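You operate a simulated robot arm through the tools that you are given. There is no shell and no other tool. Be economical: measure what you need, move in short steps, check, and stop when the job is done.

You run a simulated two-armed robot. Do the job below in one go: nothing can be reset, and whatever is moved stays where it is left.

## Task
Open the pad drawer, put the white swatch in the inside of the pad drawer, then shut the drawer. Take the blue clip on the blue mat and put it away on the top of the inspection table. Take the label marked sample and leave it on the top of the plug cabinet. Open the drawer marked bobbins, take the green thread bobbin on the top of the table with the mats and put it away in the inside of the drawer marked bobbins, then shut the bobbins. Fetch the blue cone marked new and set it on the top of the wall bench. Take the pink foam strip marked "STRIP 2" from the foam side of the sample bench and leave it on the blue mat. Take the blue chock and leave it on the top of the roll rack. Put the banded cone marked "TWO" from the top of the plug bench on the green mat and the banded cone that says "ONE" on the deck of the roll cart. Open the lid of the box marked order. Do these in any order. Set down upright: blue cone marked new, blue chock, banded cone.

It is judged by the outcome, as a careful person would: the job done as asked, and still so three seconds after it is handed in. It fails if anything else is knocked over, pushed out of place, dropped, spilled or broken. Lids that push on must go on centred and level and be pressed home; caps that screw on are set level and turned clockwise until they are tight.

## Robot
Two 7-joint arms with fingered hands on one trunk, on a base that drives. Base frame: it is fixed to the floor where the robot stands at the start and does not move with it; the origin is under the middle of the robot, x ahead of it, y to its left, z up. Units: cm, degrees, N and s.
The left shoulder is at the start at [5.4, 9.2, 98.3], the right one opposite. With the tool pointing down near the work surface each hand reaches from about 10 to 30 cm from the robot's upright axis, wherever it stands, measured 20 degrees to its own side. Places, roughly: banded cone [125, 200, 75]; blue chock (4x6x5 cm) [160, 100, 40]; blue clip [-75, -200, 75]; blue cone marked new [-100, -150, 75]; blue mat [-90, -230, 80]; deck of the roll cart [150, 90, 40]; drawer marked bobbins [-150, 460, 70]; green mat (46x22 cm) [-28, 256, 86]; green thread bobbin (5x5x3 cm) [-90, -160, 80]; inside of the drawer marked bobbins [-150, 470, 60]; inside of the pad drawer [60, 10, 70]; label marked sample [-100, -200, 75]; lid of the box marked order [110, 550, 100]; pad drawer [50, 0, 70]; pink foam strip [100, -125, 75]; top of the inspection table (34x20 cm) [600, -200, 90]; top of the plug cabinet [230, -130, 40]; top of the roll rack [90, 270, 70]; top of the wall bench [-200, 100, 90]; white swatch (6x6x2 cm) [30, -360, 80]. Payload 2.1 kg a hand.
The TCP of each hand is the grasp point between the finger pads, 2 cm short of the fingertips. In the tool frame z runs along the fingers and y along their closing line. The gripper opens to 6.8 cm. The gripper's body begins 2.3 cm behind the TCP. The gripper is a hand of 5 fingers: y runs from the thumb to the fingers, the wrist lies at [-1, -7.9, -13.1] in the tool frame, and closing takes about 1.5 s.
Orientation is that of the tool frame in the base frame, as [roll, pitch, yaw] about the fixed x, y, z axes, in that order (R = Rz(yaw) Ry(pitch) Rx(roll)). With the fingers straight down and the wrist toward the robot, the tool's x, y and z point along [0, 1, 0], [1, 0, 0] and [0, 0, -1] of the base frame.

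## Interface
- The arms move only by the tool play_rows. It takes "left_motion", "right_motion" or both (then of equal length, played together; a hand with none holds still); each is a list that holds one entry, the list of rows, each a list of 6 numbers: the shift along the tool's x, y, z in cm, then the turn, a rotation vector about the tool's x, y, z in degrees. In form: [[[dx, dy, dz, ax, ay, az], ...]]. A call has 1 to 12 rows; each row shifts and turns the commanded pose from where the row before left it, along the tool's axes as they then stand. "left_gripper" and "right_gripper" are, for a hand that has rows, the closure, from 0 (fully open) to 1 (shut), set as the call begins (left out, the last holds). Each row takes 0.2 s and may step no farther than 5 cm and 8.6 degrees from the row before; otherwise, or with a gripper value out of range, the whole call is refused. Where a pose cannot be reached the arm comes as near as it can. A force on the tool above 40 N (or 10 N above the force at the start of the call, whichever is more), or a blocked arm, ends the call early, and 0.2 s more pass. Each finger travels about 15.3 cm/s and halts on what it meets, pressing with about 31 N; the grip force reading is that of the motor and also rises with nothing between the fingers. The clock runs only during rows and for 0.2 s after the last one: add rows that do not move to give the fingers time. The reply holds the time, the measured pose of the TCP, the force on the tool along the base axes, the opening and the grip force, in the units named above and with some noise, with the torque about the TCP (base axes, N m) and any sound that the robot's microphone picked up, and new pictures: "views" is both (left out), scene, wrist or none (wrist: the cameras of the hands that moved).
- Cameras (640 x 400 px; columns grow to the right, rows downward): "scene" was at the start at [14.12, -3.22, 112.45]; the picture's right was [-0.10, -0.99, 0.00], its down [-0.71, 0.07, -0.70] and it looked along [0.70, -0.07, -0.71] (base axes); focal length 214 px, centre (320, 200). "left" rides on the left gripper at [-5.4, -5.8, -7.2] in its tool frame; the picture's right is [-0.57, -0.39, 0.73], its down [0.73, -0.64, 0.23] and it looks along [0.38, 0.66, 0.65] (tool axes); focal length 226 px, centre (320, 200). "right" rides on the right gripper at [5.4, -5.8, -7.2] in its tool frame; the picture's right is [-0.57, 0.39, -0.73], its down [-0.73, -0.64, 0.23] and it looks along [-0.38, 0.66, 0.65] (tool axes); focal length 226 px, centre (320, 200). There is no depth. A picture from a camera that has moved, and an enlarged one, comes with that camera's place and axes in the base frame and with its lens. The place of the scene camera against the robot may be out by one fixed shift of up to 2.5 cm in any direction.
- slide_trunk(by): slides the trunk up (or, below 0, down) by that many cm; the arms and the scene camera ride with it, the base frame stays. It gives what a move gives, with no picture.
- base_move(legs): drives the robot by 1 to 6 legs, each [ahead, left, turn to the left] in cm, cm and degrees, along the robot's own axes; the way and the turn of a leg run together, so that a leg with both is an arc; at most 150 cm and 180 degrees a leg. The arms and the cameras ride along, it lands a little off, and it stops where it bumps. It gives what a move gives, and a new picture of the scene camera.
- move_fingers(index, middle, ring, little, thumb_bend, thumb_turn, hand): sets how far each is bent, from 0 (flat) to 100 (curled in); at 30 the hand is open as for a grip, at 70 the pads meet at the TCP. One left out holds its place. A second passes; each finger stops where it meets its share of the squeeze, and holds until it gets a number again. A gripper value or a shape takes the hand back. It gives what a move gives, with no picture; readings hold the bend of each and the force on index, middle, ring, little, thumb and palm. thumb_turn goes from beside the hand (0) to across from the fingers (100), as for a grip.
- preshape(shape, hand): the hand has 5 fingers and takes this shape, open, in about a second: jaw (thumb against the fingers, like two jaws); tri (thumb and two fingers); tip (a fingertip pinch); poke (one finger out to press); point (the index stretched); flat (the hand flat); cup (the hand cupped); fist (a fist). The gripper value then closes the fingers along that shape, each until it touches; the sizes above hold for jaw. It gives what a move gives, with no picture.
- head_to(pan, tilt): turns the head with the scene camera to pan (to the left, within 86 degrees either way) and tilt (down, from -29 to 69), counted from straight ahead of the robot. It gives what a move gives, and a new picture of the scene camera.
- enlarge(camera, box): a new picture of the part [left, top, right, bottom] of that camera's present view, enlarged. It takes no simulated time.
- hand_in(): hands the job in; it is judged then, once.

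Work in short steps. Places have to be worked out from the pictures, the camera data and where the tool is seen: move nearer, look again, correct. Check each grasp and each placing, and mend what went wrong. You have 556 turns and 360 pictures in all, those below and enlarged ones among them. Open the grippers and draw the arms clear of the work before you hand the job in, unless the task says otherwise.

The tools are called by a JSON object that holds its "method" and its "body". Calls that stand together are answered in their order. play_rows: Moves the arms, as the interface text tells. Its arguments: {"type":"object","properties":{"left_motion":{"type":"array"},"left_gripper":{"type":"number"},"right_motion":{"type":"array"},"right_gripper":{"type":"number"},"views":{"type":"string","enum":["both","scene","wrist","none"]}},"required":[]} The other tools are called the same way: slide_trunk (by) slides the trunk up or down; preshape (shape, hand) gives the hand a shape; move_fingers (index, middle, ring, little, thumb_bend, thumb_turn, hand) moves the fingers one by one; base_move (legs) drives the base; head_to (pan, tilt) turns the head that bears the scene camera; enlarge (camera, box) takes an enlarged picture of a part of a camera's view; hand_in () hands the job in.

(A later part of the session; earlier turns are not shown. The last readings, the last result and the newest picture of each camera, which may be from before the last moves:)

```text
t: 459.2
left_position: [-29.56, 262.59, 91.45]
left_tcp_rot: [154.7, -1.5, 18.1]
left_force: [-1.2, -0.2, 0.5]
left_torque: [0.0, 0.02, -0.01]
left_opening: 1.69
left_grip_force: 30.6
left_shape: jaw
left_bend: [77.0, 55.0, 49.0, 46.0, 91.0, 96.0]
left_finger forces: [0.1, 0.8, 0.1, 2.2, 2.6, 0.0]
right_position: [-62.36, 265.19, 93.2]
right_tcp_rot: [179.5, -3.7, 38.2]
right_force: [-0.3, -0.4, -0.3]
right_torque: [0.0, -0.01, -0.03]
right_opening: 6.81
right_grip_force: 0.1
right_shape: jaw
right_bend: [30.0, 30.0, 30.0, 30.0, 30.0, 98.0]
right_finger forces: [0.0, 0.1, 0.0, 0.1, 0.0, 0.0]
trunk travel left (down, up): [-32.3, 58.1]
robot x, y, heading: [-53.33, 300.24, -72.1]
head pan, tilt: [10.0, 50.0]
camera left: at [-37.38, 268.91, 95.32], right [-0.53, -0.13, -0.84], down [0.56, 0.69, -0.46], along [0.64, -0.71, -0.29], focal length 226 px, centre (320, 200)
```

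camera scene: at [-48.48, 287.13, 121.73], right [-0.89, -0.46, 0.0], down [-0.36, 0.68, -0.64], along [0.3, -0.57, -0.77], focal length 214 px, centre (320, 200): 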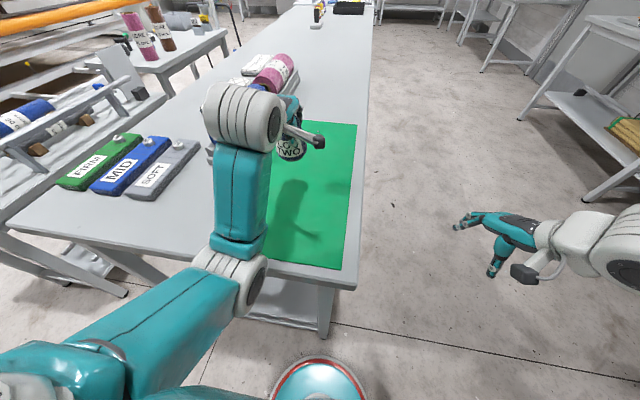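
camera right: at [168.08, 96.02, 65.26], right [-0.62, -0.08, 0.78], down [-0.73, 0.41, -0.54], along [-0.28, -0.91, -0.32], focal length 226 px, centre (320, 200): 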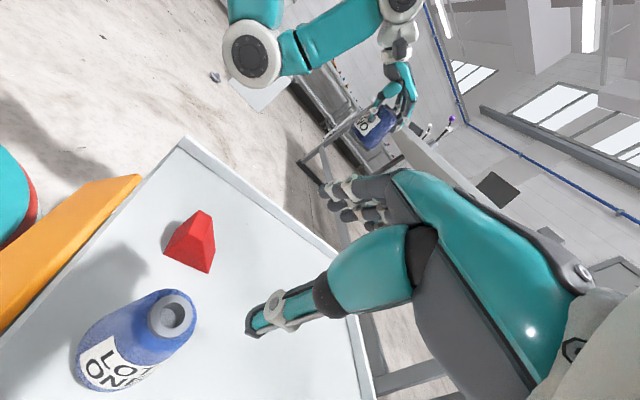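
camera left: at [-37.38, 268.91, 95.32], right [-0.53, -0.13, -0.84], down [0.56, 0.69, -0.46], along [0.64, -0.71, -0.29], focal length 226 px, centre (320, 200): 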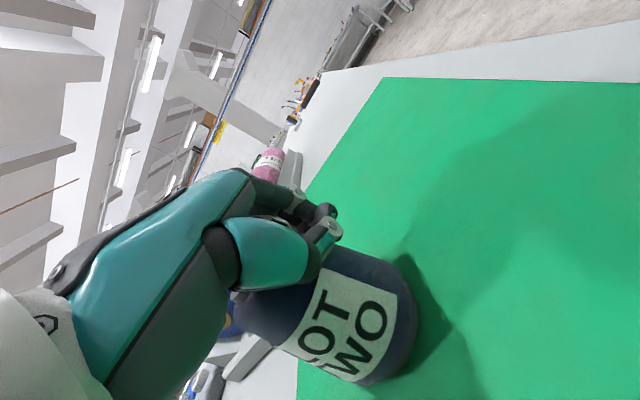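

The grip slipped as it touched. Look from the scene camera before moving.

{"method": "enlarge", "body": {"camera": "scene", "box": [190, 60, 390, 220]}}

{"method": "enlarge", "body": {"camera": "right", "box": [0, 0, 640, 400]}}

```text
2.50 times, centred on (290, 140) of scene
camera zoom: at [-48.45, 287.12, 121.69], right [-0.89, -0.46, 0.0], down [-0.36, 0.68, -0.64], along [0.3, -0.57, -0.77], focal length 536 px, centre (395, 350)
```

zoom: 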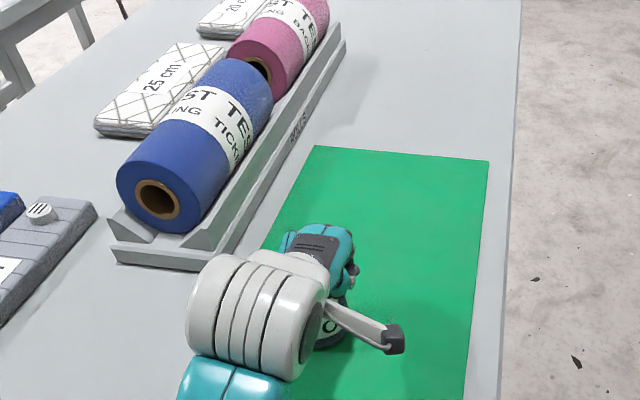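

```text
1.00 times, centred on (320, 200) of right (not enlarged: the box is as wide or as high as the picture)
camera zoom: at [-62.06, 272.86, 100.59], right [-0.25, -0.68, 0.69], down [-0.96, 0.06, -0.28], along [0.15, -0.73, -0.66], focal length 226 px, centre (320, 200)
```

zoom: 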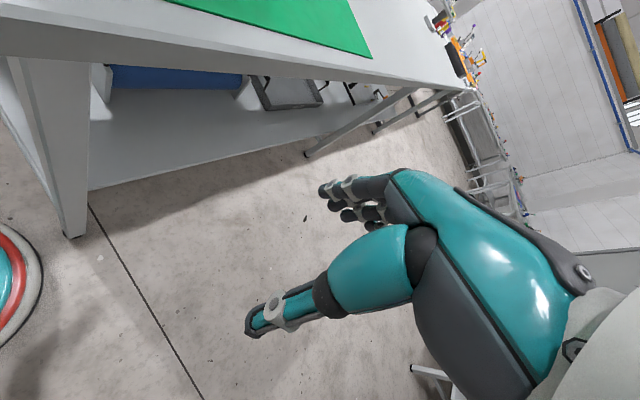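

{"method": "enlarge", "body": {"camera": "left", "box": [200, 180, 520, 400]}}

```text
1.82 times, centred on (360, 290) of left
camera zoom: at [-37.38, 268.91, 95.32], right [-0.53, -0.13, -0.84], down [0.56, 0.69, -0.46], along [0.64, -0.71, -0.29], focal length 411 px, centre (247, 36)
```

zoom: 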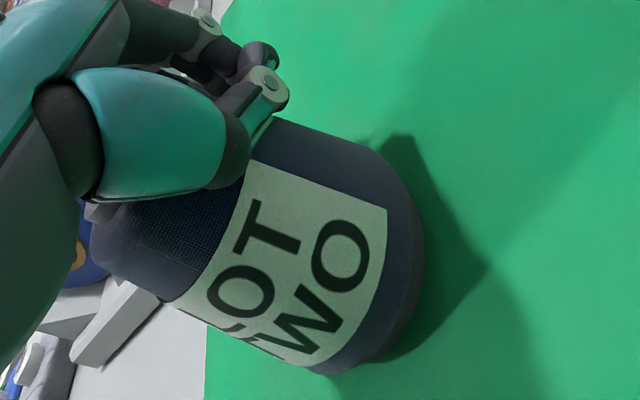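

The cone axis is vertical: it is standing on the mat. Raise the hand slowly straight up.

{"method": "play_rows", "body": {"left_motion": [[[0.02, 0.43, -0.9, 0, 0, 0], [0.02, 0.43, -0.9, 0, 0, 0]]], "views": "wrist"}}

```text
t: 459.8
left_position: [-29.69, 262.59, 93.71]
left_tcp_rot: [154.4, -1.3, 18.0]
left_force: [0.0, -0.3, 1.0]
left_torque: [0.02, -0.03, 0.01]
left_opening: 1.65
left_grip_force: 31.0
left_shape: jaw
left_bend: [77.0, 76.0, 49.0, 45.0, 91.0, 96.0]
left_finger forces: [0.0, 0.0, 0.1, 0.0, 0.0, 0.0]
right_position: [-62.38, 265.36, 93.28]
right_tcp_rot: [179.5, -3.7, 38.2]
right_force: [0.3, -0.4, 0.7]
right_torque: [-0.04, -0.04, -0.02]
right_opening: 6.79
right_grip_force: 0.1
right_shape: jaw
right_bend: [30.0, 30.0, 30.0, 30.0, 30.0, 98.0]
right_finger forces: [0.0, 0.1, 0.0, 0.0, 0.0, 0.1]
trunk travel left (down, up): [-32.3, 58.1]
robot x, y, heading: [-53.62, 299.94, -72.3]
head pan, tilt: [10.0, 50.0]
camera left: at [-37.48, 268.93, 97.5], right [-0.53, -0.14, -0.84], down [0.56, 0.69, -0.47], along [0.64, -0.72, -0.29], focal length 226 px, centre (320, 200)
```

left: 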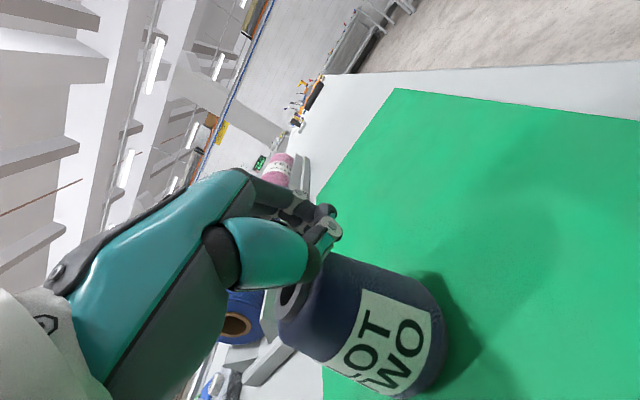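

Free of contact; continue up and verify.

{"method": "play_rows", "body": {"left_motion": [[[0.05, 0.87, -1.8, 0, 0, 0], [0.1, 1.73, -3.6, 0, 0, 0], [0.1, 1.73, -3.6, 0, 0, 0], [0.1, 1.73, -3.6, 0, 0, 0]]], "left_gripper": 0, "views": "both"}}

```text
t: 460.8
left_position: [-29.73, 262.58, 107.47]
left_tcp_rot: [154.3, -1.4, 18.1]
left_force: [-0.1, -0.9, -1.5]
left_torque: [0.01, 0.02, 0.0]
left_opening: 6.77
left_grip_force: 0.1
left_shape: jaw
left_bend: [30.0, 30.0, 30.0, 30.0, 30.0, 98.0]
left_finger forces: [0.1, 0.0, 0.0, 0.0, 0.0, 0.1]
right_position: [-62.43, 265.29, 93.24]
right_tcp_rot: [179.5, -3.7, 38.1]
right_force: [0.0, -0.3, -0.5]
right_torque: [0.0, 0.02, -0.02]
right_opening: 6.79
right_grip_force: 0.1
right_shape: jaw
right_bend: [30.0, 30.0, 30.0, 30.0, 30.0, 98.0]
right_finger forces: [0.0, 0.1, 0.1, 0.0, 0.1, 0.0]
trunk travel left (down, up): [-32.3, 58.1]
robot x, y, heading: [-53.82, 300.02, -72.6]
head pan, tilt: [10.0, 50.0]
camera scene: at [-48.48, 287.14, 121.72], right [-0.89, -0.46, 0.0], down [-0.36, 0.68, -0.64], along [0.3, -0.57, -0.77], focal length 214 px, centre (320, 200)
camera left: at [-37.62, 268.85, 111.34], right [-0.53, -0.14, -0.84], down [0.56, 0.68, -0.47], along [0.64, -0.72, -0.29], focal length 226 px, centre (320, 200)
```

scene: 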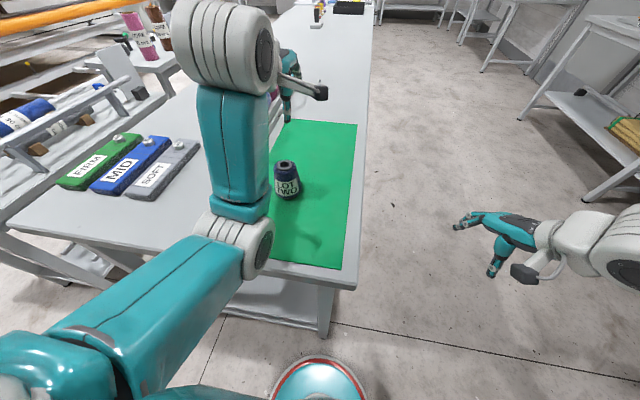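
left: 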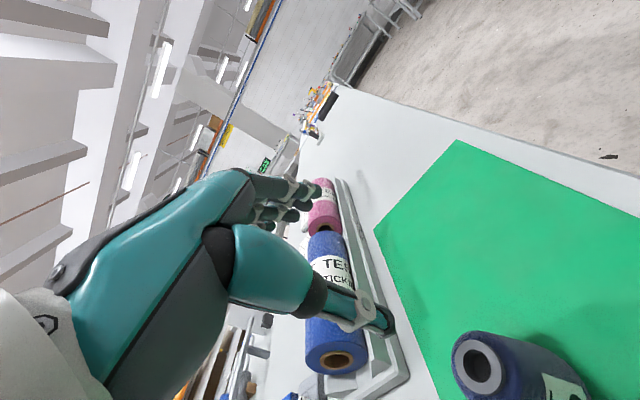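

LOT TWO stands upright on the green mat. Next the order box lid near (110,550): turn around and drive along the thread store.

{"method": "base_move", "body": {"legs": [[-40, 0, 0], [0, 0, 180], [0, -145, 0], [60, -72, 0]]}}

{"method": "head_to", "body": {"pan": 0, "tilt": 15}}

```text
t: 482.1
left_position: [95.93, 504.23, 107.49]
left_tcp_rot: [154.3, -1.3, -161.0]
left_force: [-0.7, 0.2, 0.3]
left_torque: [-0.01, 0.0, -0.03]
left_opening: 6.79
left_grip_force: 0.0
left_shape: jaw
left_bend: [30.0, 30.0, 30.0, 30.0, 30.0, 98.0]
left_finger forces: [0.0, 0.1, 0.0, 0.0, 0.0, 0.0]
right_position: [128.49, 502.18, 93.23]
right_tcp_rot: [179.4, -3.7, -140.9]
right_force: [-0.3, -0.5, 0.4]
right_torque: [0.01, 0.01, -0.01]
right_opening: 6.76
right_grip_force: 0.1
right_shape: jaw
right_bend: [30.0, 30.0, 30.0, 30.0, 30.0, 98.0]
right_finger forces: [0.0, 0.0, 0.1, 0.0, 0.0, 0.0]
trunk travel left (down, up): [-32.3, 58.1]
robot x, y, heading: [120.34, 466.8, 108.8]
head pan, tilt: [10.0, 50.0]
camera scene: at [115.68, 475.24, 121.72], right [0.88, 0.48, 0.0], down [0.37, -0.67, -0.64], along [-0.31, 0.56, -0.77], focal length 214 px, centre (320, 200)
```

scene: 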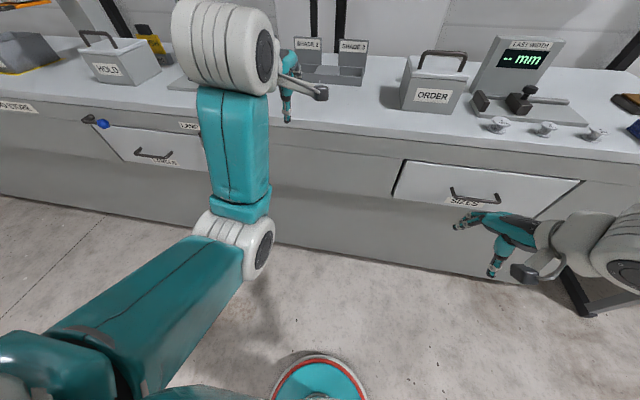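

```text
t: 483.1
left_position: [95.98, 504.26, 107.49]
left_tcp_rot: [154.3, -1.4, -161.0]
left_force: [-0.3, 0.6, 0.1]
left_torque: [0.0, -0.02, -0.01]
left_opening: 6.75
left_grip_force: 0.0
left_shape: jaw
left_bend: [30.0, 30.0, 30.0, 30.0, 30.0, 98.0]
left_finger forces: [0.0, 0.1, 0.0, 0.1, 0.1, 0.0]
right_position: [128.46, 502.04, 93.19]
right_tcp_rot: [179.5, -3.6, -141.0]
right_force: [-0.3, 0.6, 0.4]
right_torque: [0.01, 0.02, 0.01]
right_opening: 6.79
right_grip_force: 0.1
right_shape: jaw
right_bend: [30.0, 30.0, 30.0, 30.0, 30.0, 98.0]
right_finger forces: [0.0, 0.0, 0.1, 0.0, 0.0, 0.0]
trunk travel left (down, up): [-32.3, 58.1]
robot x, y, heading: [120.31, 467.4, 108.7]
head pan, tilt: [0.0, 15.0]
camera scene: at [116.39, 477.34, 127.09], right [0.95, 0.32, 0.0], down [0.08, -0.25, -0.97], along [-0.31, 0.92, -0.26], focal length 214 px, centre (320, 200)
```

scene: 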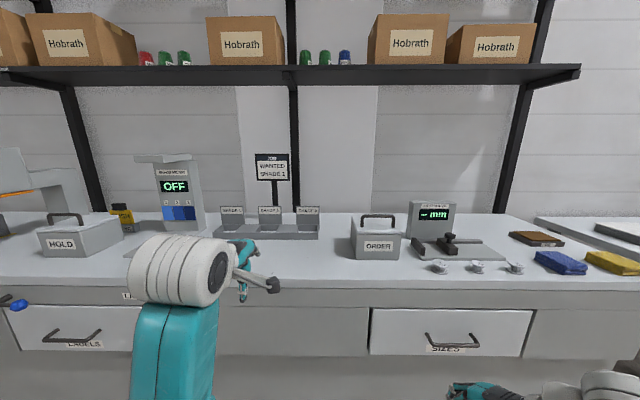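

ORDER box found. Enlarge it.

{"method": "enlarge", "body": {"camera": "scene", "box": [320, 190, 440, 280]}}

```text
4.44 times, centred on (380, 235) of scene
camera zoom: at [116.39, 477.34, 127.09], right [0.95, 0.32, 0.0], down [0.08, -0.25, -0.97], along [-0.31, 0.92, -0.26], focal length 953 px, centre (53, 44)
```

zoom: 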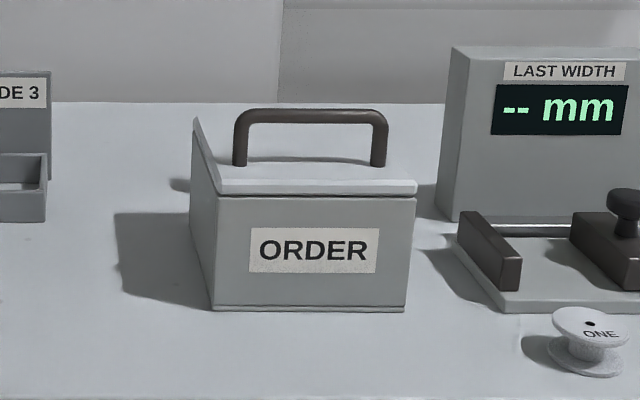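

Plan: grip the handle bar from above with the right hand and swing the lid up and back. First set both hands straight and high, then approach.

{"method": "play_rows", "body": {"right_motion": [[[0, 0, -3.5, 0, 0, 6.7], [0, 0, -3.5, 0, 0, 6.7], [0, 0, -3.5, 0, 0, 6.7], [0, 0, -3.5, 0, 0, 0]]], "left_motion": [[[0, -1, 0, 6.5, 0, 0], [0, -1, 0, 6.5, 0, 0], [0, -1, 0, 6.5, 0, 0], [0, -1, 0, 5.5, 0, 0]]], "views": "none"}}

{"method": "base_move", "body": {"legs": [[0, -6, -1.4], [38, 0, 0]]}}

{"method": "head_to", "body": {"pan": -10, "tilt": 35}}

{"method": "enlarge", "body": {"camera": "right", "box": [0, 0, 640, 400]}}

```text
t: 484.1
left_position: [95.73, 503.22, 105.56]
left_tcp_rot: [179.2, -1.4, -161.1]
left_force: [-0.2, -0.3, 0.7]
left_torque: [0.0, -0.02, -0.02]
left_opening: 6.77
left_grip_force: 0.1
left_shape: jaw
left_bend: [30.0, 30.0, 30.0, 30.0, 30.0, 98.0]
left_finger forces: [0.0, 0.0, 0.0, 0.1, 0.0, 0.1]
left hand out of reach, approached as far as the arm can: row 2, 3, 4
right_position: [129.31, 502.56, 107.0]
right_tcp_rot: [-179.2, -3.7, -161.1]
right_force: [0.7, 0.4, -0.1]
right_torque: [0.0, -0.03, -0.01]
right_opening: 6.77
right_grip_force: 0.0
right_shape: jaw
right_bend: [30.0, 30.0, 30.0, 30.0, 30.0, 98.0]
right_finger forces: [0.0, 0.0, 0.0, 0.0, 0.1, 0.0]
trunk travel left (down, up): [-32.3, 58.1]
robot x, y, heading: [120.54, 467.31, 108.7]
head pan, tilt: [0.0, 15.0]
```

```text
t: 487.1
left_position: [90.56, 541.96, 105.53]
left_tcp_rot: [179.2, -1.4, -161.9]
left_force: [-0.1, 0.3, -0.5]
left_torque: [0.01, 0.02, -0.02]
left_opening: 6.78
left_grip_force: 0.0
left_shape: jaw
left_bend: [30.0, 30.0, 30.0, 30.0, 30.0, 98.0]
left_finger forces: [0.0, 0.0, 0.0, 0.0, 0.0, 0.0]
right_position: [124.0, 540.85, 107.05]
right_tcp_rot: [-179.2, -3.7, -161.9]
right_force: [-0.2, -0.1, -1.0]
right_torque: [-0.02, 0.01, 0.0]
right_opening: 6.79
right_grip_force: 0.0
right_shape: jaw
right_bend: [30.0, 30.0, 30.0, 30.0, 30.0, 98.0]
right_finger forces: [0.1, 0.0, 0.0, 0.0, 0.0, 0.1]
trunk travel left (down, up): [-32.3, 58.1]
robot x, y, heading: [114.23, 505.58, 107.9]
head pan, tilt: [0.0, 15.0]
camera scene: at [110.76, 515.76, 127.1], right [0.95, 0.3, 0.0], down [0.08, -0.25, -0.97], along [-0.29, 0.92, -0.26], focal length 214 px, centre (320, 200)
```

scene: 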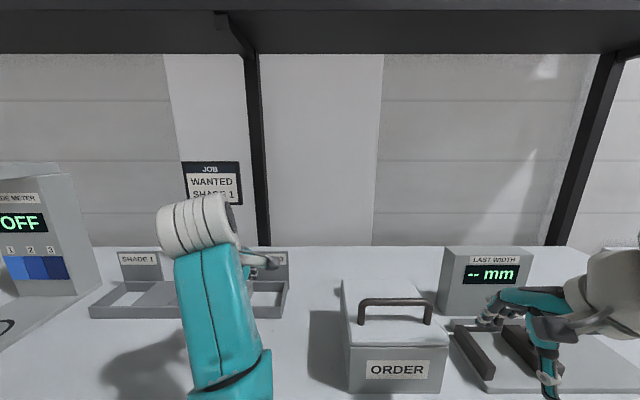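

```text
t: 487.9
left_position: [90.59, 542.07, 105.44]
left_tcp_rot: [179.2, -1.3, -161.9]
left_force: [-0.7, -0.2, 0.1]
left_torque: [-0.01, -0.03, 0.0]
left_opening: 6.77
left_grip_force: 0.1
left_shape: jaw
left_bend: [30.0, 30.0, 30.0, 30.0, 30.0, 98.0]
left_finger forces: [0.1, 0.0, 0.1, 0.0, 0.0, 0.0]
right_position: [124.01, 540.79, 107.1]
right_tcp_rot: [-179.3, -3.7, -162.0]
right_force: [-0.3, 0.7, 0.0]
right_torque: [0.0, 0.0, -0.04]
right_opening: 6.75
right_grip_force: 0.0
right_shape: jaw
right_bend: [30.0, 30.0, 30.0, 30.0, 30.0, 98.0]
right_finger forces: [0.0, 0.1, 0.0, 0.1, 0.1, 0.0]
trunk travel left (down, up): [-32.3, 58.1]
robot x, y, heading: [114.33, 505.41, 107.8]
head pan, tilt: [-10.0, 35.0]
camera scene: at [112.42, 515.59, 123.9], right [0.99, 0.14, 0.0], down [0.08, -0.57, -0.82], along [-0.11, 0.81, -0.57], focal length 214 px, centre (320, 200)
```

scene: 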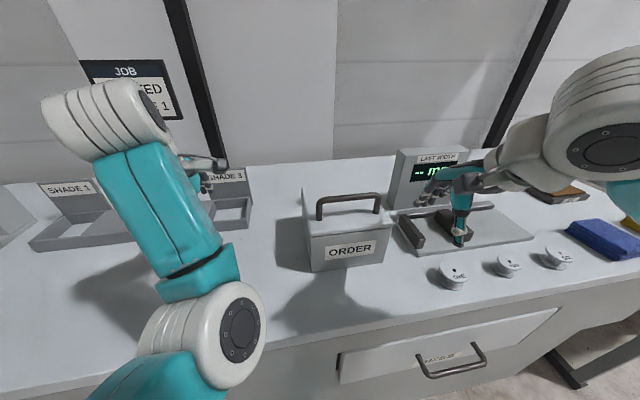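

```text
1.00 times, centred on (320, 200) of right (not enlarged: the box is as wide or as high as the picture)
camera zoom: at [121.1, 533.69, 114.6], right [0.46, 0.57, 0.68], down [0.88, -0.39, -0.27], along [0.11, 0.73, -0.68], focal length 226 px, centre (320, 200)
```

zoom: 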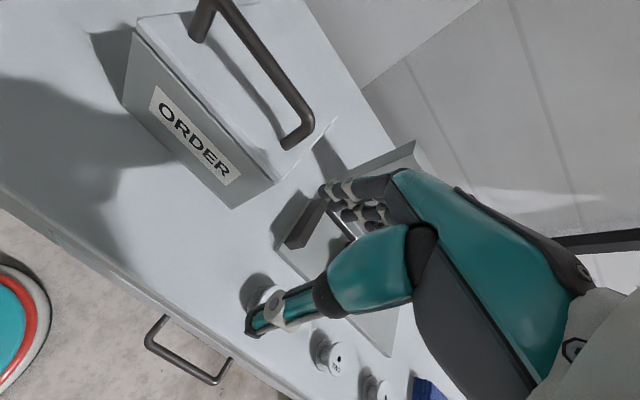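

Move the hand to get a second wrist view for triangulating the bar.

{"method": "play_rows", "body": {"right_motion": [[[3, -1, -1, 0, 0, 0], [3, -1, -1, 0, 0, 0], [2, -1, -1, 0, 0, 0]]], "views": "wrist"}}

```text
t: 488.7
left_position: [90.43, 542.01, 105.6]
left_tcp_rot: [179.2, -1.4, -161.9]
left_force: [-0.6, 0.9, -0.4]
left_torque: [0.0, 0.01, -0.03]
left_opening: 6.77
left_grip_force: 0.0
left_shape: jaw
left_bend: [30.0, 30.0, 30.0, 30.0, 30.0, 98.0]
left_finger forces: [0.1, 0.0, 0.0, 0.1, 0.1, 0.0]
right_position: [117.57, 535.51, 110.54]
right_tcp_rot: [-179.3, -3.7, -161.9]
right_force: [-0.7, 0.1, 0.0]
right_torque: [0.01, 0.0, -0.04]
right_opening: 6.8
right_grip_force: 0.1
right_shape: jaw
right_bend: [30.0, 30.0, 30.0, 30.0, 30.0, 98.0]
right_finger forces: [0.0, 0.0, 0.0, 0.0, 0.1, 0.0]
trunk travel left (down, up): [-32.3, 58.1]
robot x, y, heading: [114.79, 505.34, 107.9]
head pan, tilt: [-10.0, 35.0]
camera right: at [114.53, 528.47, 118.06], right [0.46, 0.57, 0.68], down [0.88, -0.39, -0.27], along [0.12, 0.73, -0.68], focal length 226 px, centre (320, 200)
```

right: 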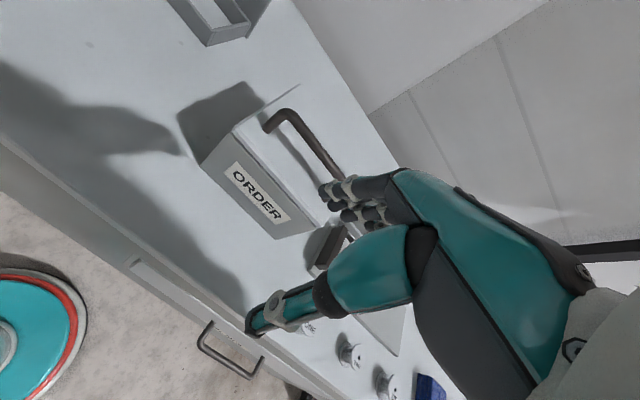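

Bar located at ≈(112,547.8), z≈103.6. Move above it and down to grip it.

{"method": "play_rows", "body": {"right_motion": [[[0.5, 4.4, 0, 0, 0, 0], [0.6, 4.5, 0, 0, 0, 0], [0.5, 4.5, 0, 0, 0, 0], [0, 0, 2, 0, 0, 0], [0, 0, 2, 0, 0, 0]]], "right_gripper": 0, "views": "both"}}

```text
t: 489.9
left_position: [90.54, 542.1, 105.58]
left_tcp_rot: [179.2, -1.4, -161.9]
left_force: [0.0, -0.5, -0.9]
left_torque: [0.01, -0.02, 0.02]
left_opening: 6.74
left_grip_force: 0.0
left_shape: jaw
left_bend: [30.0, 30.0, 30.0, 30.0, 30.0, 98.0]
left_finger forces: [0.0, 0.1, 0.0, 0.0, 0.0, 0.1]
right_position: [111.64, 547.81, 106.41]
right_tcp_rot: [-179.2, -3.7, -161.9]
right_force: [-0.1, -0.6, 0.8]
right_torque: [0.01, -0.03, -0.03]
right_opening: 6.78
right_grip_force: 0.1
right_shape: jaw
right_bend: [30.0, 30.0, 30.0, 30.0, 30.0, 98.0]
right_finger forces: [0.0, 0.0, 0.0, 0.0, 0.0, 0.0]
trunk travel left (down, up): [-32.3, 58.1]
robot x, y, heading: [114.26, 505.34, 108.2]
head pan, tilt: [-10.0, 35.0]
camera scene: at [112.42, 515.59, 123.9], right [0.99, 0.14, 0.0], down [0.08, -0.57, -0.82], along [-0.11, 0.81, -0.57], focal length 214 px, centre (320, 200)
camera right: at [108.68, 540.64, 113.96], right [0.46, 0.57, 0.69], down [0.88, -0.39, -0.27], along [0.12, 0.73, -0.68], focal length 226 px, centre (320, 200)
```

scene: 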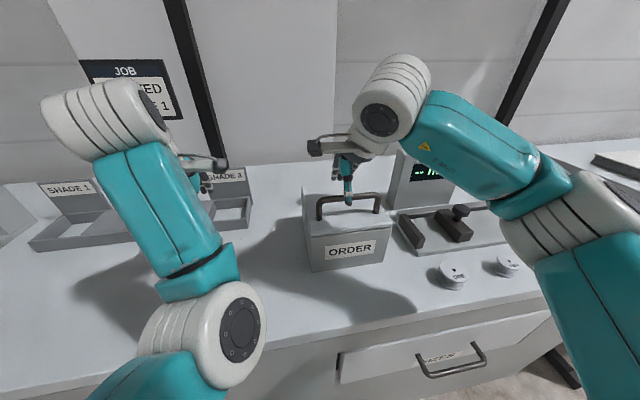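
right: 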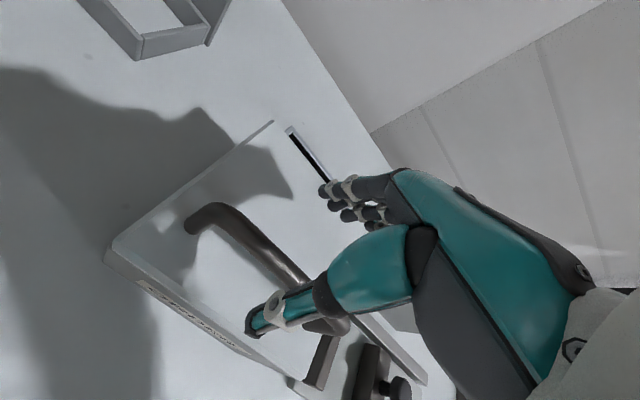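

The bar is ~1.3 cm nearer than the hand centre. Correct, lower and close.

{"method": "play_rows", "body": {"right_motion": [[[0, -1.2, 1.2, 0, 0, 0], [0, 0, 1.4, 0, 0, 0]]], "views": "none"}}

{"method": "play_rows", "body": {"right_motion": [[[0, 0, 0, 0, 0, 0], [0, 0, 0, 0, 0, 0], [0, 0, 0, 0, 0, 0], [0, 0, 0, 0, 0, 0], [0, 0, 0, 0, 0, 0], [0, 0, 0, 0, 0, 0]]], "right_gripper": 1, "views": "wrist"}}

```text
t: 490.5
left_position: [90.55, 541.97, 105.4]
left_tcp_rot: [179.1, -1.5, -161.9]
left_force: [0.7, 0.5, 0.2]
left_torque: [0.02, 0.01, 0.05]
left_opening: 6.78
left_grip_force: 0.1
left_shape: jaw
left_bend: [30.0, 30.0, 30.0, 30.0, 30.0, 98.0]
left_finger forces: [0.0, 0.1, 0.0, 0.1, 0.1, 0.1]
right_position: [111.75, 546.49, 103.84]
right_tcp_rot: [-179.2, -3.8, -162.0]
right_force: [0.2, 0.3, -0.6]
right_torque: [0.0, -0.02, 0.02]
right_opening: 6.78
right_grip_force: 0.1
right_shape: jaw
right_bend: [30.0, 30.0, 30.0, 30.0, 30.0, 98.0]
right_finger forces: [0.0, 0.0, 0.0, 0.1, 0.1, 0.1]
trunk travel left (down, up): [-32.3, 58.1]
robot x, y, heading: [114.26, 505.52, 107.9]
head pan, tilt: [-10.0, 35.0]
```

```text
t: 491.9
left_position: [90.54, 542.03, 105.41]
left_tcp_rot: [179.2, -1.5, -161.8]
left_force: [0.0, -0.1, 0.1]
left_torque: [0.01, 0.0, 0.0]
left_opening: 6.75
left_grip_force: 0.0
left_shape: jaw
left_bend: [30.0, 30.0, 30.0, 30.0, 30.0, 98.0]
left_finger forces: [0.1, 0.0, 0.1, 0.1, 0.0, 0.0]
right_position: [111.82, 546.41, 104.06]
right_tcp_rot: [-179.2, -3.7, -162.0]
right_force: [-2.2, -1.3, -0.5]
right_torque: [0.02, -0.03, 0.07]
right_opening: 0.07
right_grip_force: 30.8
right_shape: jaw
right_bend: [72.0, 70.0, 70.0, 70.0, 79.0, 100.0]
right_finger forces: [6.9, 2.5, 2.7, 2.0, 14.7, 0.0]
trunk travel left (down, up): [-32.3, 58.1]
robot x, y, heading: [114.32, 505.22, 107.8]
head pan, tilt: [-10.0, 35.0]
camera right: at [108.87, 539.36, 111.47], right [0.46, 0.57, 0.68], down [0.88, -0.39, -0.27], along [0.11, 0.73, -0.68], focal length 226 px, centre (320, 200)
```

right: 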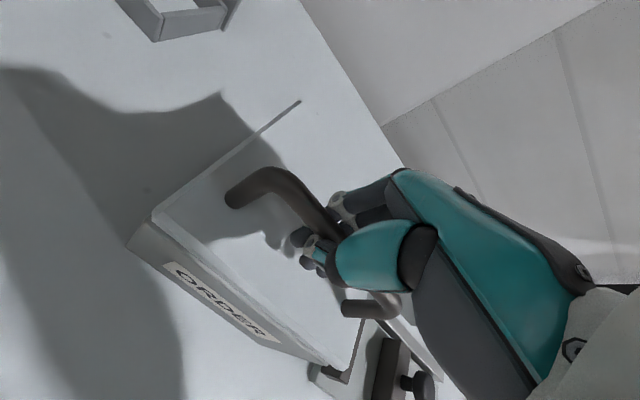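

The hand hooks the bar. Lift 4 cm with slight forward arc.

{"method": "play_rows", "body": {"right_motion": [[[0, 0.2, -1, 0, 0, 0], [0, 0.4, -1, 0, 0, 0], [0, 0.6, -1, 0, 0, 0], [0, 0.8, -1, 0, 0, 0]]], "views": "both"}}

```text
t: 492.9
left_position: [90.11, 542.33, 105.27]
left_tcp_rot: [179.4, -1.3, -161.7]
left_force: [0.7, 0.1, 0.7]
left_torque: [-0.02, -0.02, 0.0]
left_opening: 6.76
left_grip_force: 0.1
left_shape: jaw
left_bend: [30.0, 30.0, 30.0, 30.0, 30.0, 98.0]
left_finger forces: [0.1, 0.0, 0.1, 0.0, 0.1, 0.0]
right_position: [111.32, 548.74, 107.75]
right_tcp_rot: [-178.9, -3.6, -162.0]
right_force: [-17.2, 12.8, -21.6]
right_torque: [-0.32, 0.07, 0.22]
right_opening: 0.08
right_grip_force: 31.3
right_shape: jaw
right_bend: [73.0, 70.0, 70.0, 64.0, 79.0, 100.0]
right_finger forces: [17.5, 11.6, 5.3, 3.9, 29.0, 0.0]
trunk travel left (down, up): [-32.3, 58.1]
robot x, y, heading: [114.94, 505.4, 107.8]
head pan, tilt: [-10.0, 35.0]
camera scene: at [112.11, 515.96, 123.83], right [0.99, 0.14, 0.0], down [0.08, -0.57, -0.82], along [-0.11, 0.81, -0.58], focal length 214 px, centre (320, 200)
camera right: at [108.28, 541.67, 115.2], right [0.45, 0.57, 0.68], down [0.88, -0.39, -0.26], along [0.12, 0.72, -0.68], focal length 226 px, centre (320, 200)
```

scene: 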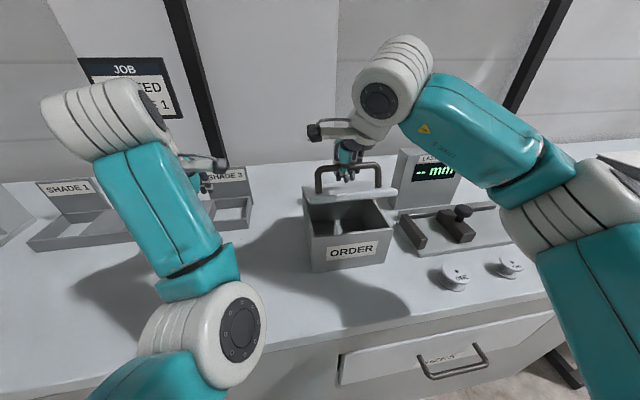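
right: 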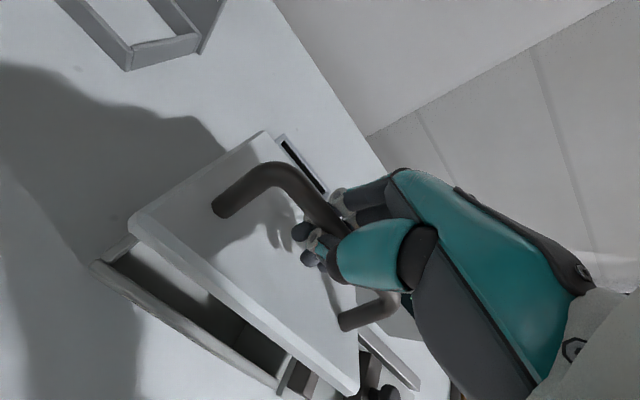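

Lid is opening (~25°). Continue along the arc.

{"method": "play_rows", "body": {"right_motion": [[[-0.2, 0.8, -0.6, 0, 0, 0], [-0.2, 1.0, -0.5, 0, 0, 0], [0, 1.0, -0.3, 0, 0, 0], [0, 1.0, -0.2, 0, 0, 0], [0, 1.0, 0, 0, 0, 0]]], "views": "both"}}

```text
t: 494.1
left_position: [90.52, 541.89, 105.44]
left_tcp_rot: [179.2, -1.3, -161.9]
left_force: [-0.7, -0.4, -0.2]
left_torque: [0.03, 0.02, 0.0]
left_opening: 6.78
left_grip_force: 0.0
left_shape: jaw
left_bend: [30.0, 30.0, 30.0, 30.0, 30.0, 98.0]
left_finger forces: [0.0, 0.0, 0.0, 0.0, 0.0, 0.0]
right_position: [110.41, 552.99, 109.45]
right_tcp_rot: [-179.3, -3.6, -161.9]
right_force: [-6.0, -3.9, 0.0]
right_torque: [0.04, -0.06, 0.06]
right_opening: 0.05
right_grip_force: 31.2
right_shape: jaw
right_bend: [74.0, 70.0, 70.0, 71.0, 83.0, 100.0]
right_finger forces: [0.7, 0.0, 1.3, 1.4, 8.3, 0.0]
trunk travel left (down, up): [-32.3, 58.1]
robot x, y, heading: [114.34, 505.58, 107.6]
head pan, tilt: [-10.0, 35.0]
camera scene: at [112.34, 515.52, 123.91], right [0.99, 0.13, 0.0], down [0.08, -0.57, -0.82], along [-0.11, 0.81, -0.57], focal length 214 px, centre (320, 200)
camera right: at [107.52, 546.02, 116.98], right [0.46, 0.56, 0.69], down [0.88, -0.39, -0.27], along [0.12, 0.73, -0.68], focal length 226 px, centre (320, 200)
```

scene: 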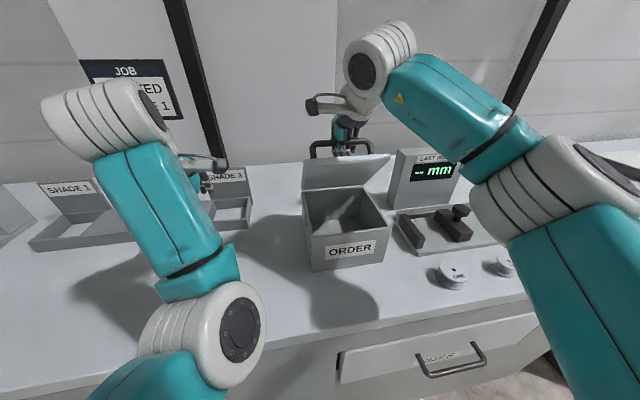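
right: 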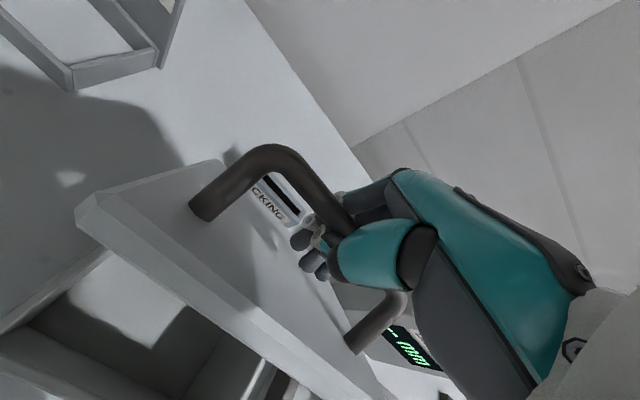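

Lid ~55° open. Continue over the top.

{"method": "play_rows", "body": {"right_motion": [[[0, 1.0, 0.1, 0, 0, 0], [0, 1.0, 0.3, 0, 0, 0], [0, 1.0, 0.4, 0, 0, 0], [0, 1.0, 0.6, 0, 0, 0]]], "views": "both"}}

```text
t: 495.1
left_position: [90.56, 542.05, 105.45]
left_tcp_rot: [179.2, -1.4, -161.9]
left_force: [-0.5, 0.4, -0.1]
left_torque: [0.0, 0.0, 0.01]
left_opening: 6.75
left_grip_force: 0.1
left_shape: jaw
left_bend: [30.0, 30.0, 30.0, 30.0, 30.0, 98.0]
left_finger forces: [0.0, 0.0, 0.0, 0.0, 0.0, 0.0]
right_position: [109.13, 557.09, 108.12]
right_tcp_rot: [-179.3, -3.7, -162.0]
right_force: [1.1, -1.6, 1.5]
right_torque: [0.04, 0.04, 0.04]
right_opening: 0.02
right_grip_force: 30.9
right_shape: jaw
right_bend: [74.0, 71.0, 70.0, 70.0, 85.0, 100.0]
right_finger forces: [0.0, 0.0, 0.0, 0.0, 1.8, 0.0]
trunk travel left (down, up): [-32.3, 58.1]
robot x, y, heading: [114.8, 505.29, 107.8]
head pan, tilt: [-10.0, 35.0]
camera scene: at [112.43, 515.55, 123.9], right [0.99, 0.14, 0.0], down [0.08, -0.57, -0.82], along [-0.11, 0.81, -0.57], focal length 214 px, centre (320, 200)
camera right: at [106.16, 549.91, 115.54], right [0.46, 0.57, 0.69], down [0.88, -0.39, -0.27], along [0.12, 0.73, -0.68], focal length 226 px, centre (320, 200)
```

scene: 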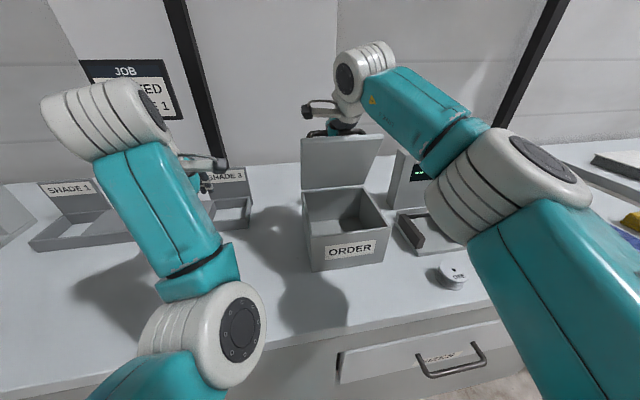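
right: 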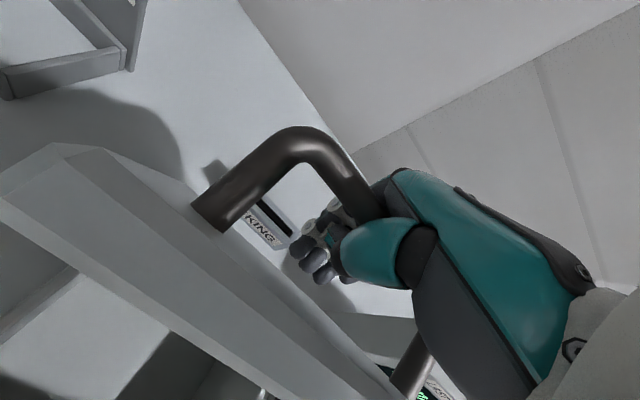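

Lid is about vertical; push slightly further past it.

{"method": "play_rows", "body": {"right_motion": [[[0, 1.0, 0.7, 0, 0, 0], [0, 1.0, 0.8, 0, 0, 0], [0, 0.8, 0.8, 0, 0, 0]]], "views": "both"}}

```text
t: 495.7
left_position: [90.42, 541.88, 105.49]
left_tcp_rot: [179.1, -1.4, -161.8]
left_force: [0.3, 0.2, 0.4]
left_torque: [0.01, 0.0, -0.05]
left_opening: 6.78
left_grip_force: 0.1
left_shape: jaw
left_bend: [30.0, 30.0, 30.0, 30.0, 30.0, 98.0]
left_finger forces: [0.0, 0.0, 0.0, 0.0, 0.0, 0.0]
right_position: [108.64, 558.5, 107.4]
right_tcp_rot: [179.7, -3.7, -161.7]
right_force: [-0.2, 4.0, 25.3]
right_torque: [0.04, -0.69, 0.22]
right_opening: 0.0
right_grip_force: 30.8
right_shape: jaw
right_bend: [74.0, 71.0, 70.0, 70.0, 85.0, 100.0]
right_finger forces: [0.1, 0.0, 0.0, 0.0, 3.7, 26.1]
trunk travel left (down, up): [-32.3, 58.1]
robot x, y, heading: [114.44, 505.13, 107.9]
head pan, tilt: [-10.0, 35.0]
stopped in row 2 (right hand): the force on the tool passed its limit at 52 N (the readings are from after the stop); the commanded pose is now the measured one
camera scene: at [112.42, 515.45, 123.94], right [0.99, 0.13, 0.0], down [0.08, -0.57, -0.82], along [-0.11, 0.81, -0.57], focal length 214 px, centre (320, 200)
camera right: at [105.66, 551.22, 114.82], right [0.46, 0.55, 0.69], down [0.88, -0.38, -0.28], along [0.11, 0.74, -0.66], focal length 226 px, centre (320, 200)
```

scene: 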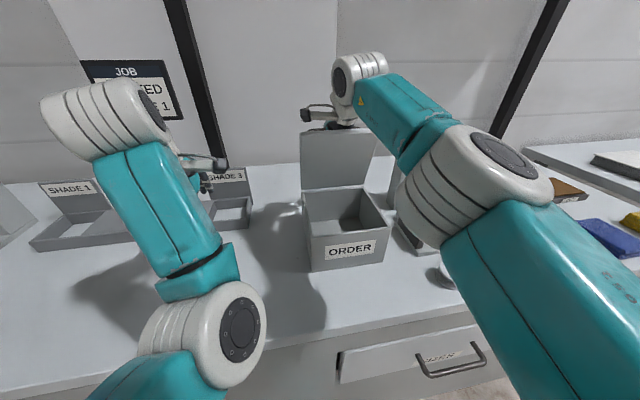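
right: 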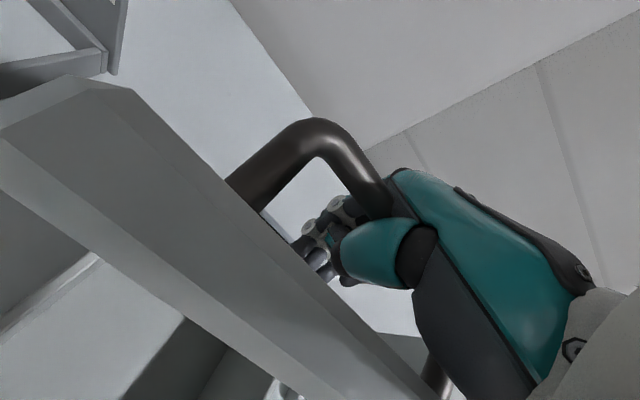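

Palm touches the lid's edge. Raise 1 cm, open the fingers, then lift out.

{"method": "play_rows", "body": {"right_motion": [[[0, -0.3, -0.8, 0, 0, 0], [0, 0, 0, 0, 0, 0], [0, 0, 0, 0, 0, 0], [0, 0, 0, 0, 0, 0], [0, 0, 0, 0, 0, 0], [0, 0, 0, 0, 0, 0]]], "right_gripper": 0.3, "views": "wrist"}}

```text
t: 497.1
left_position: [90.41, 542.05, 105.36]
left_tcp_rot: [179.2, -1.4, -161.9]
left_force: [0.8, 0.9, 0.0]
left_torque: [0.01, -0.02, -0.03]
left_opening: 6.77
left_grip_force: 0.0
left_shape: jaw
left_bend: [30.0, 30.0, 30.0, 30.0, 30.0, 98.0]
left_finger forces: [0.0, 0.0, 0.1, 0.0, 0.1, 0.1]
right_position: [108.82, 558.24, 107.89]
right_tcp_rot: [-179.9, -3.6, -161.9]
right_force: [0.1, 1.7, -0.3]
right_torque: [0.07, 0.04, 0.03]
right_opening: 4.29
right_grip_force: 0.0
right_shape: jaw
right_bend: [27.0, 37.0, 34.0, 35.0, 65.0, 100.0]
right_finger forces: [0.0, 0.0, 0.0, 0.0, 3.9, 0.0]
trunk travel left (down, up): [-32.3, 58.1]
robot x, y, heading: [114.11, 505.35, 107.7]
head pan, tilt: [-10.0, 35.0]
camera right: at [105.85, 551.08, 115.41], right [0.46, 0.56, 0.69], down [0.88, -0.38, -0.28], along [0.11, 0.73, -0.67], focal length 226 px, centre (320, 200)
```

right: 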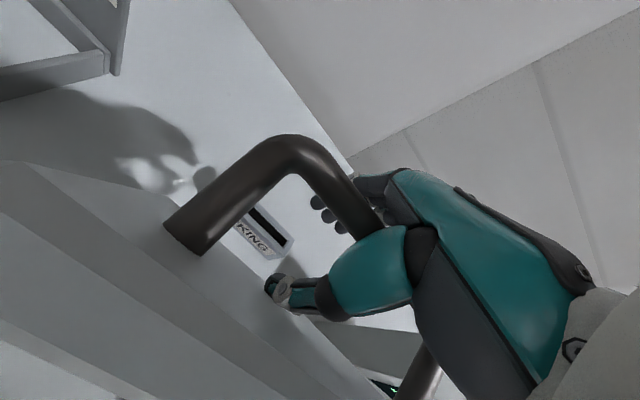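

Raise slowly and watch whether the lid stays.

{"method": "play_rows", "body": {"right_motion": [[[0, 0, -1, 0, 0, 0], [0, 0, -1, 0, 0, 0], [0, 0, -1, 0, 0, 0]]], "views": "both"}}

```text
t: 497.9
left_position: [90.47, 542.06, 105.46]
left_tcp_rot: [179.2, -1.4, -161.9]
left_force: [0.2, -0.6, 0.4]
left_torque: [-0.02, -0.01, 0.0]
left_opening: 6.78
left_grip_force: 0.1
left_shape: jaw
left_bend: [30.0, 30.0, 30.0, 30.0, 30.0, 98.0]
left_finger forces: [0.0, 0.0, 0.1, 0.0, 0.1, 0.0]
right_position: [109.32, 557.73, 110.61]
right_tcp_rot: [-179.9, -3.7, -161.9]
right_force: [-0.2, 0.3, -0.1]
right_torque: [-0.01, -0.02, 0.01]
right_opening: 4.69
right_grip_force: 0.1
right_shape: jaw
right_bend: [27.0, 37.0, 34.0, 35.0, 60.0, 99.0]
right_finger forces: [0.1, 0.0, 0.0, 0.0, 0.3, 0.0]
right hand out of reach, approached as far as the arm can: row 2, 3
trunk travel left (down, up): [-32.3, 58.1]
robot x, y, heading: [114.87, 505.8, 107.8]
head pan, tilt: [-10.0, 35.0]
camera scene: at [112.41, 515.6, 123.89], right [0.99, 0.13, 0.0], down [0.08, -0.57, -0.82], along [-0.11, 0.81, -0.57], focal length 214 px, centre (320, 200)
camera right: at [106.3, 550.56, 117.92], right [0.46, 0.56, 0.69], down [0.88, -0.38, -0.28], along [0.11, 0.73, -0.67], focal length 226 px, centre (320, 200)
```

scene: 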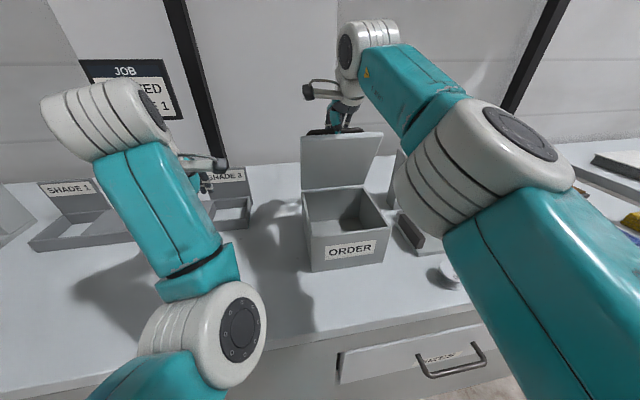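
right: 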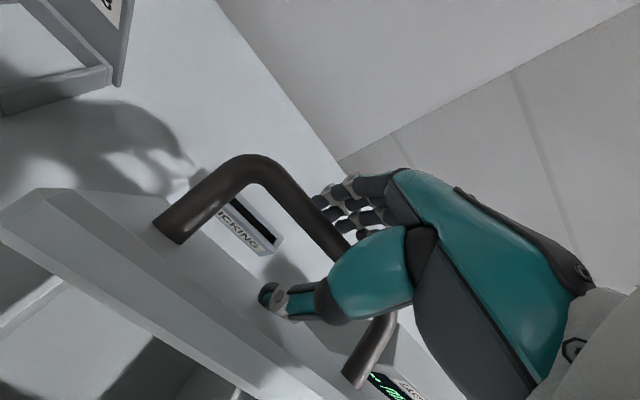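

The lid seems to hold. Raise via trunk 6 cm, then back the hand out and look.

{"method": "slide_trunk", "body": {"by": 7}}

{"method": "play_rows", "body": {"right_motion": [[[0, -2, -1, 0, 0, 0], [0, -4, 0, 0, 0, 0], [0, -4, 0, 0, 0, 0], [0, -4, 0, 0, 0, 0]]], "views": "scene"}}

```text
t: 498.9
left_position: [90.5, 542.05, 112.53]
left_tcp_rot: [179.3, -1.4, -161.9]
left_force: [-1.0, 0.5, -0.8]
left_torque: [-0.02, -0.03, 0.0]
left_opening: 6.79
left_grip_force: 0.1
left_shape: jaw
left_bend: [30.0, 30.0, 30.0, 30.0, 30.0, 98.0]
left_finger forces: [0.1, 0.0, 0.0, 0.1, 0.0, 0.0]
right_position: [109.27, 557.01, 118.7]
right_tcp_rot: [178.5, -3.6, -161.7]
right_force: [0.3, 0.2, -0.6]
right_torque: [-0.03, 0.01, 0.02]
right_opening: 4.73
right_grip_force: 0.0
right_shape: jaw
right_bend: [27.0, 37.0, 34.0, 35.0, 60.0, 99.0]
right_finger forces: [0.0, 0.1, 0.0, 0.1, 0.0, 0.0]
trunk travel left (down, up): [-39.3, 51.1]
robot x, y, heading: [114.13, 505.47, 108.1]
head pan, tilt: [-10.0, 35.0]
```

```text
t: 499.9
left_position: [90.53, 542.13, 112.48]
left_tcp_rot: [179.2, -1.3, -161.8]
left_force: [-0.4, -0.3, -0.2]
left_torque: [0.0, -0.01, -0.03]
left_opening: 6.76
left_grip_force: 0.0
left_shape: jaw
left_bend: [30.0, 30.0, 30.0, 30.0, 30.0, 98.0]
left_finger forces: [0.0, 0.0, 0.1, 0.0, 0.0, 0.0]
right_position: [113.95, 543.93, 119.44]
right_tcp_rot: [178.5, -3.6, -161.8]
right_force: [0.1, -0.6, 0.4]
right_torque: [0.0, 0.04, 0.02]
right_opening: 4.74
right_grip_force: 0.0
right_shape: jaw
right_bend: [27.0, 37.0, 34.0, 35.0, 60.0, 99.0]
right_finger forces: [0.0, 0.1, 0.0, 0.1, 0.0, 0.0]
trunk travel left (down, up): [-39.3, 51.1]
robot x, y, heading: [114.41, 505.46, 107.8]
head pan, tilt: [-10.0, 35.0]
camera scene: at [112.71, 514.7, 130.95], right [0.99, 0.13, 0.0], down [0.08, -0.57, -0.82], along [-0.11, 0.81, -0.57], focal length 214 px, centre (320, 200)
```

scene: 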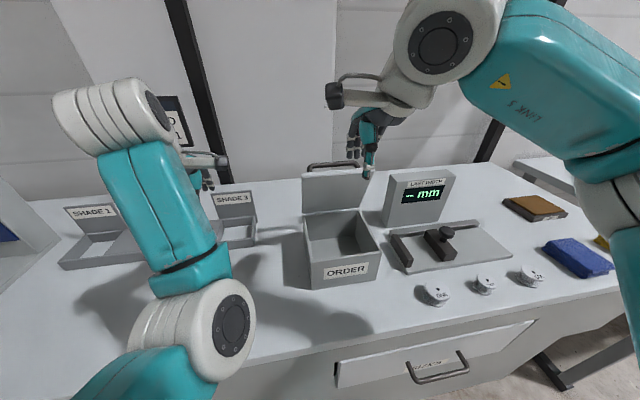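

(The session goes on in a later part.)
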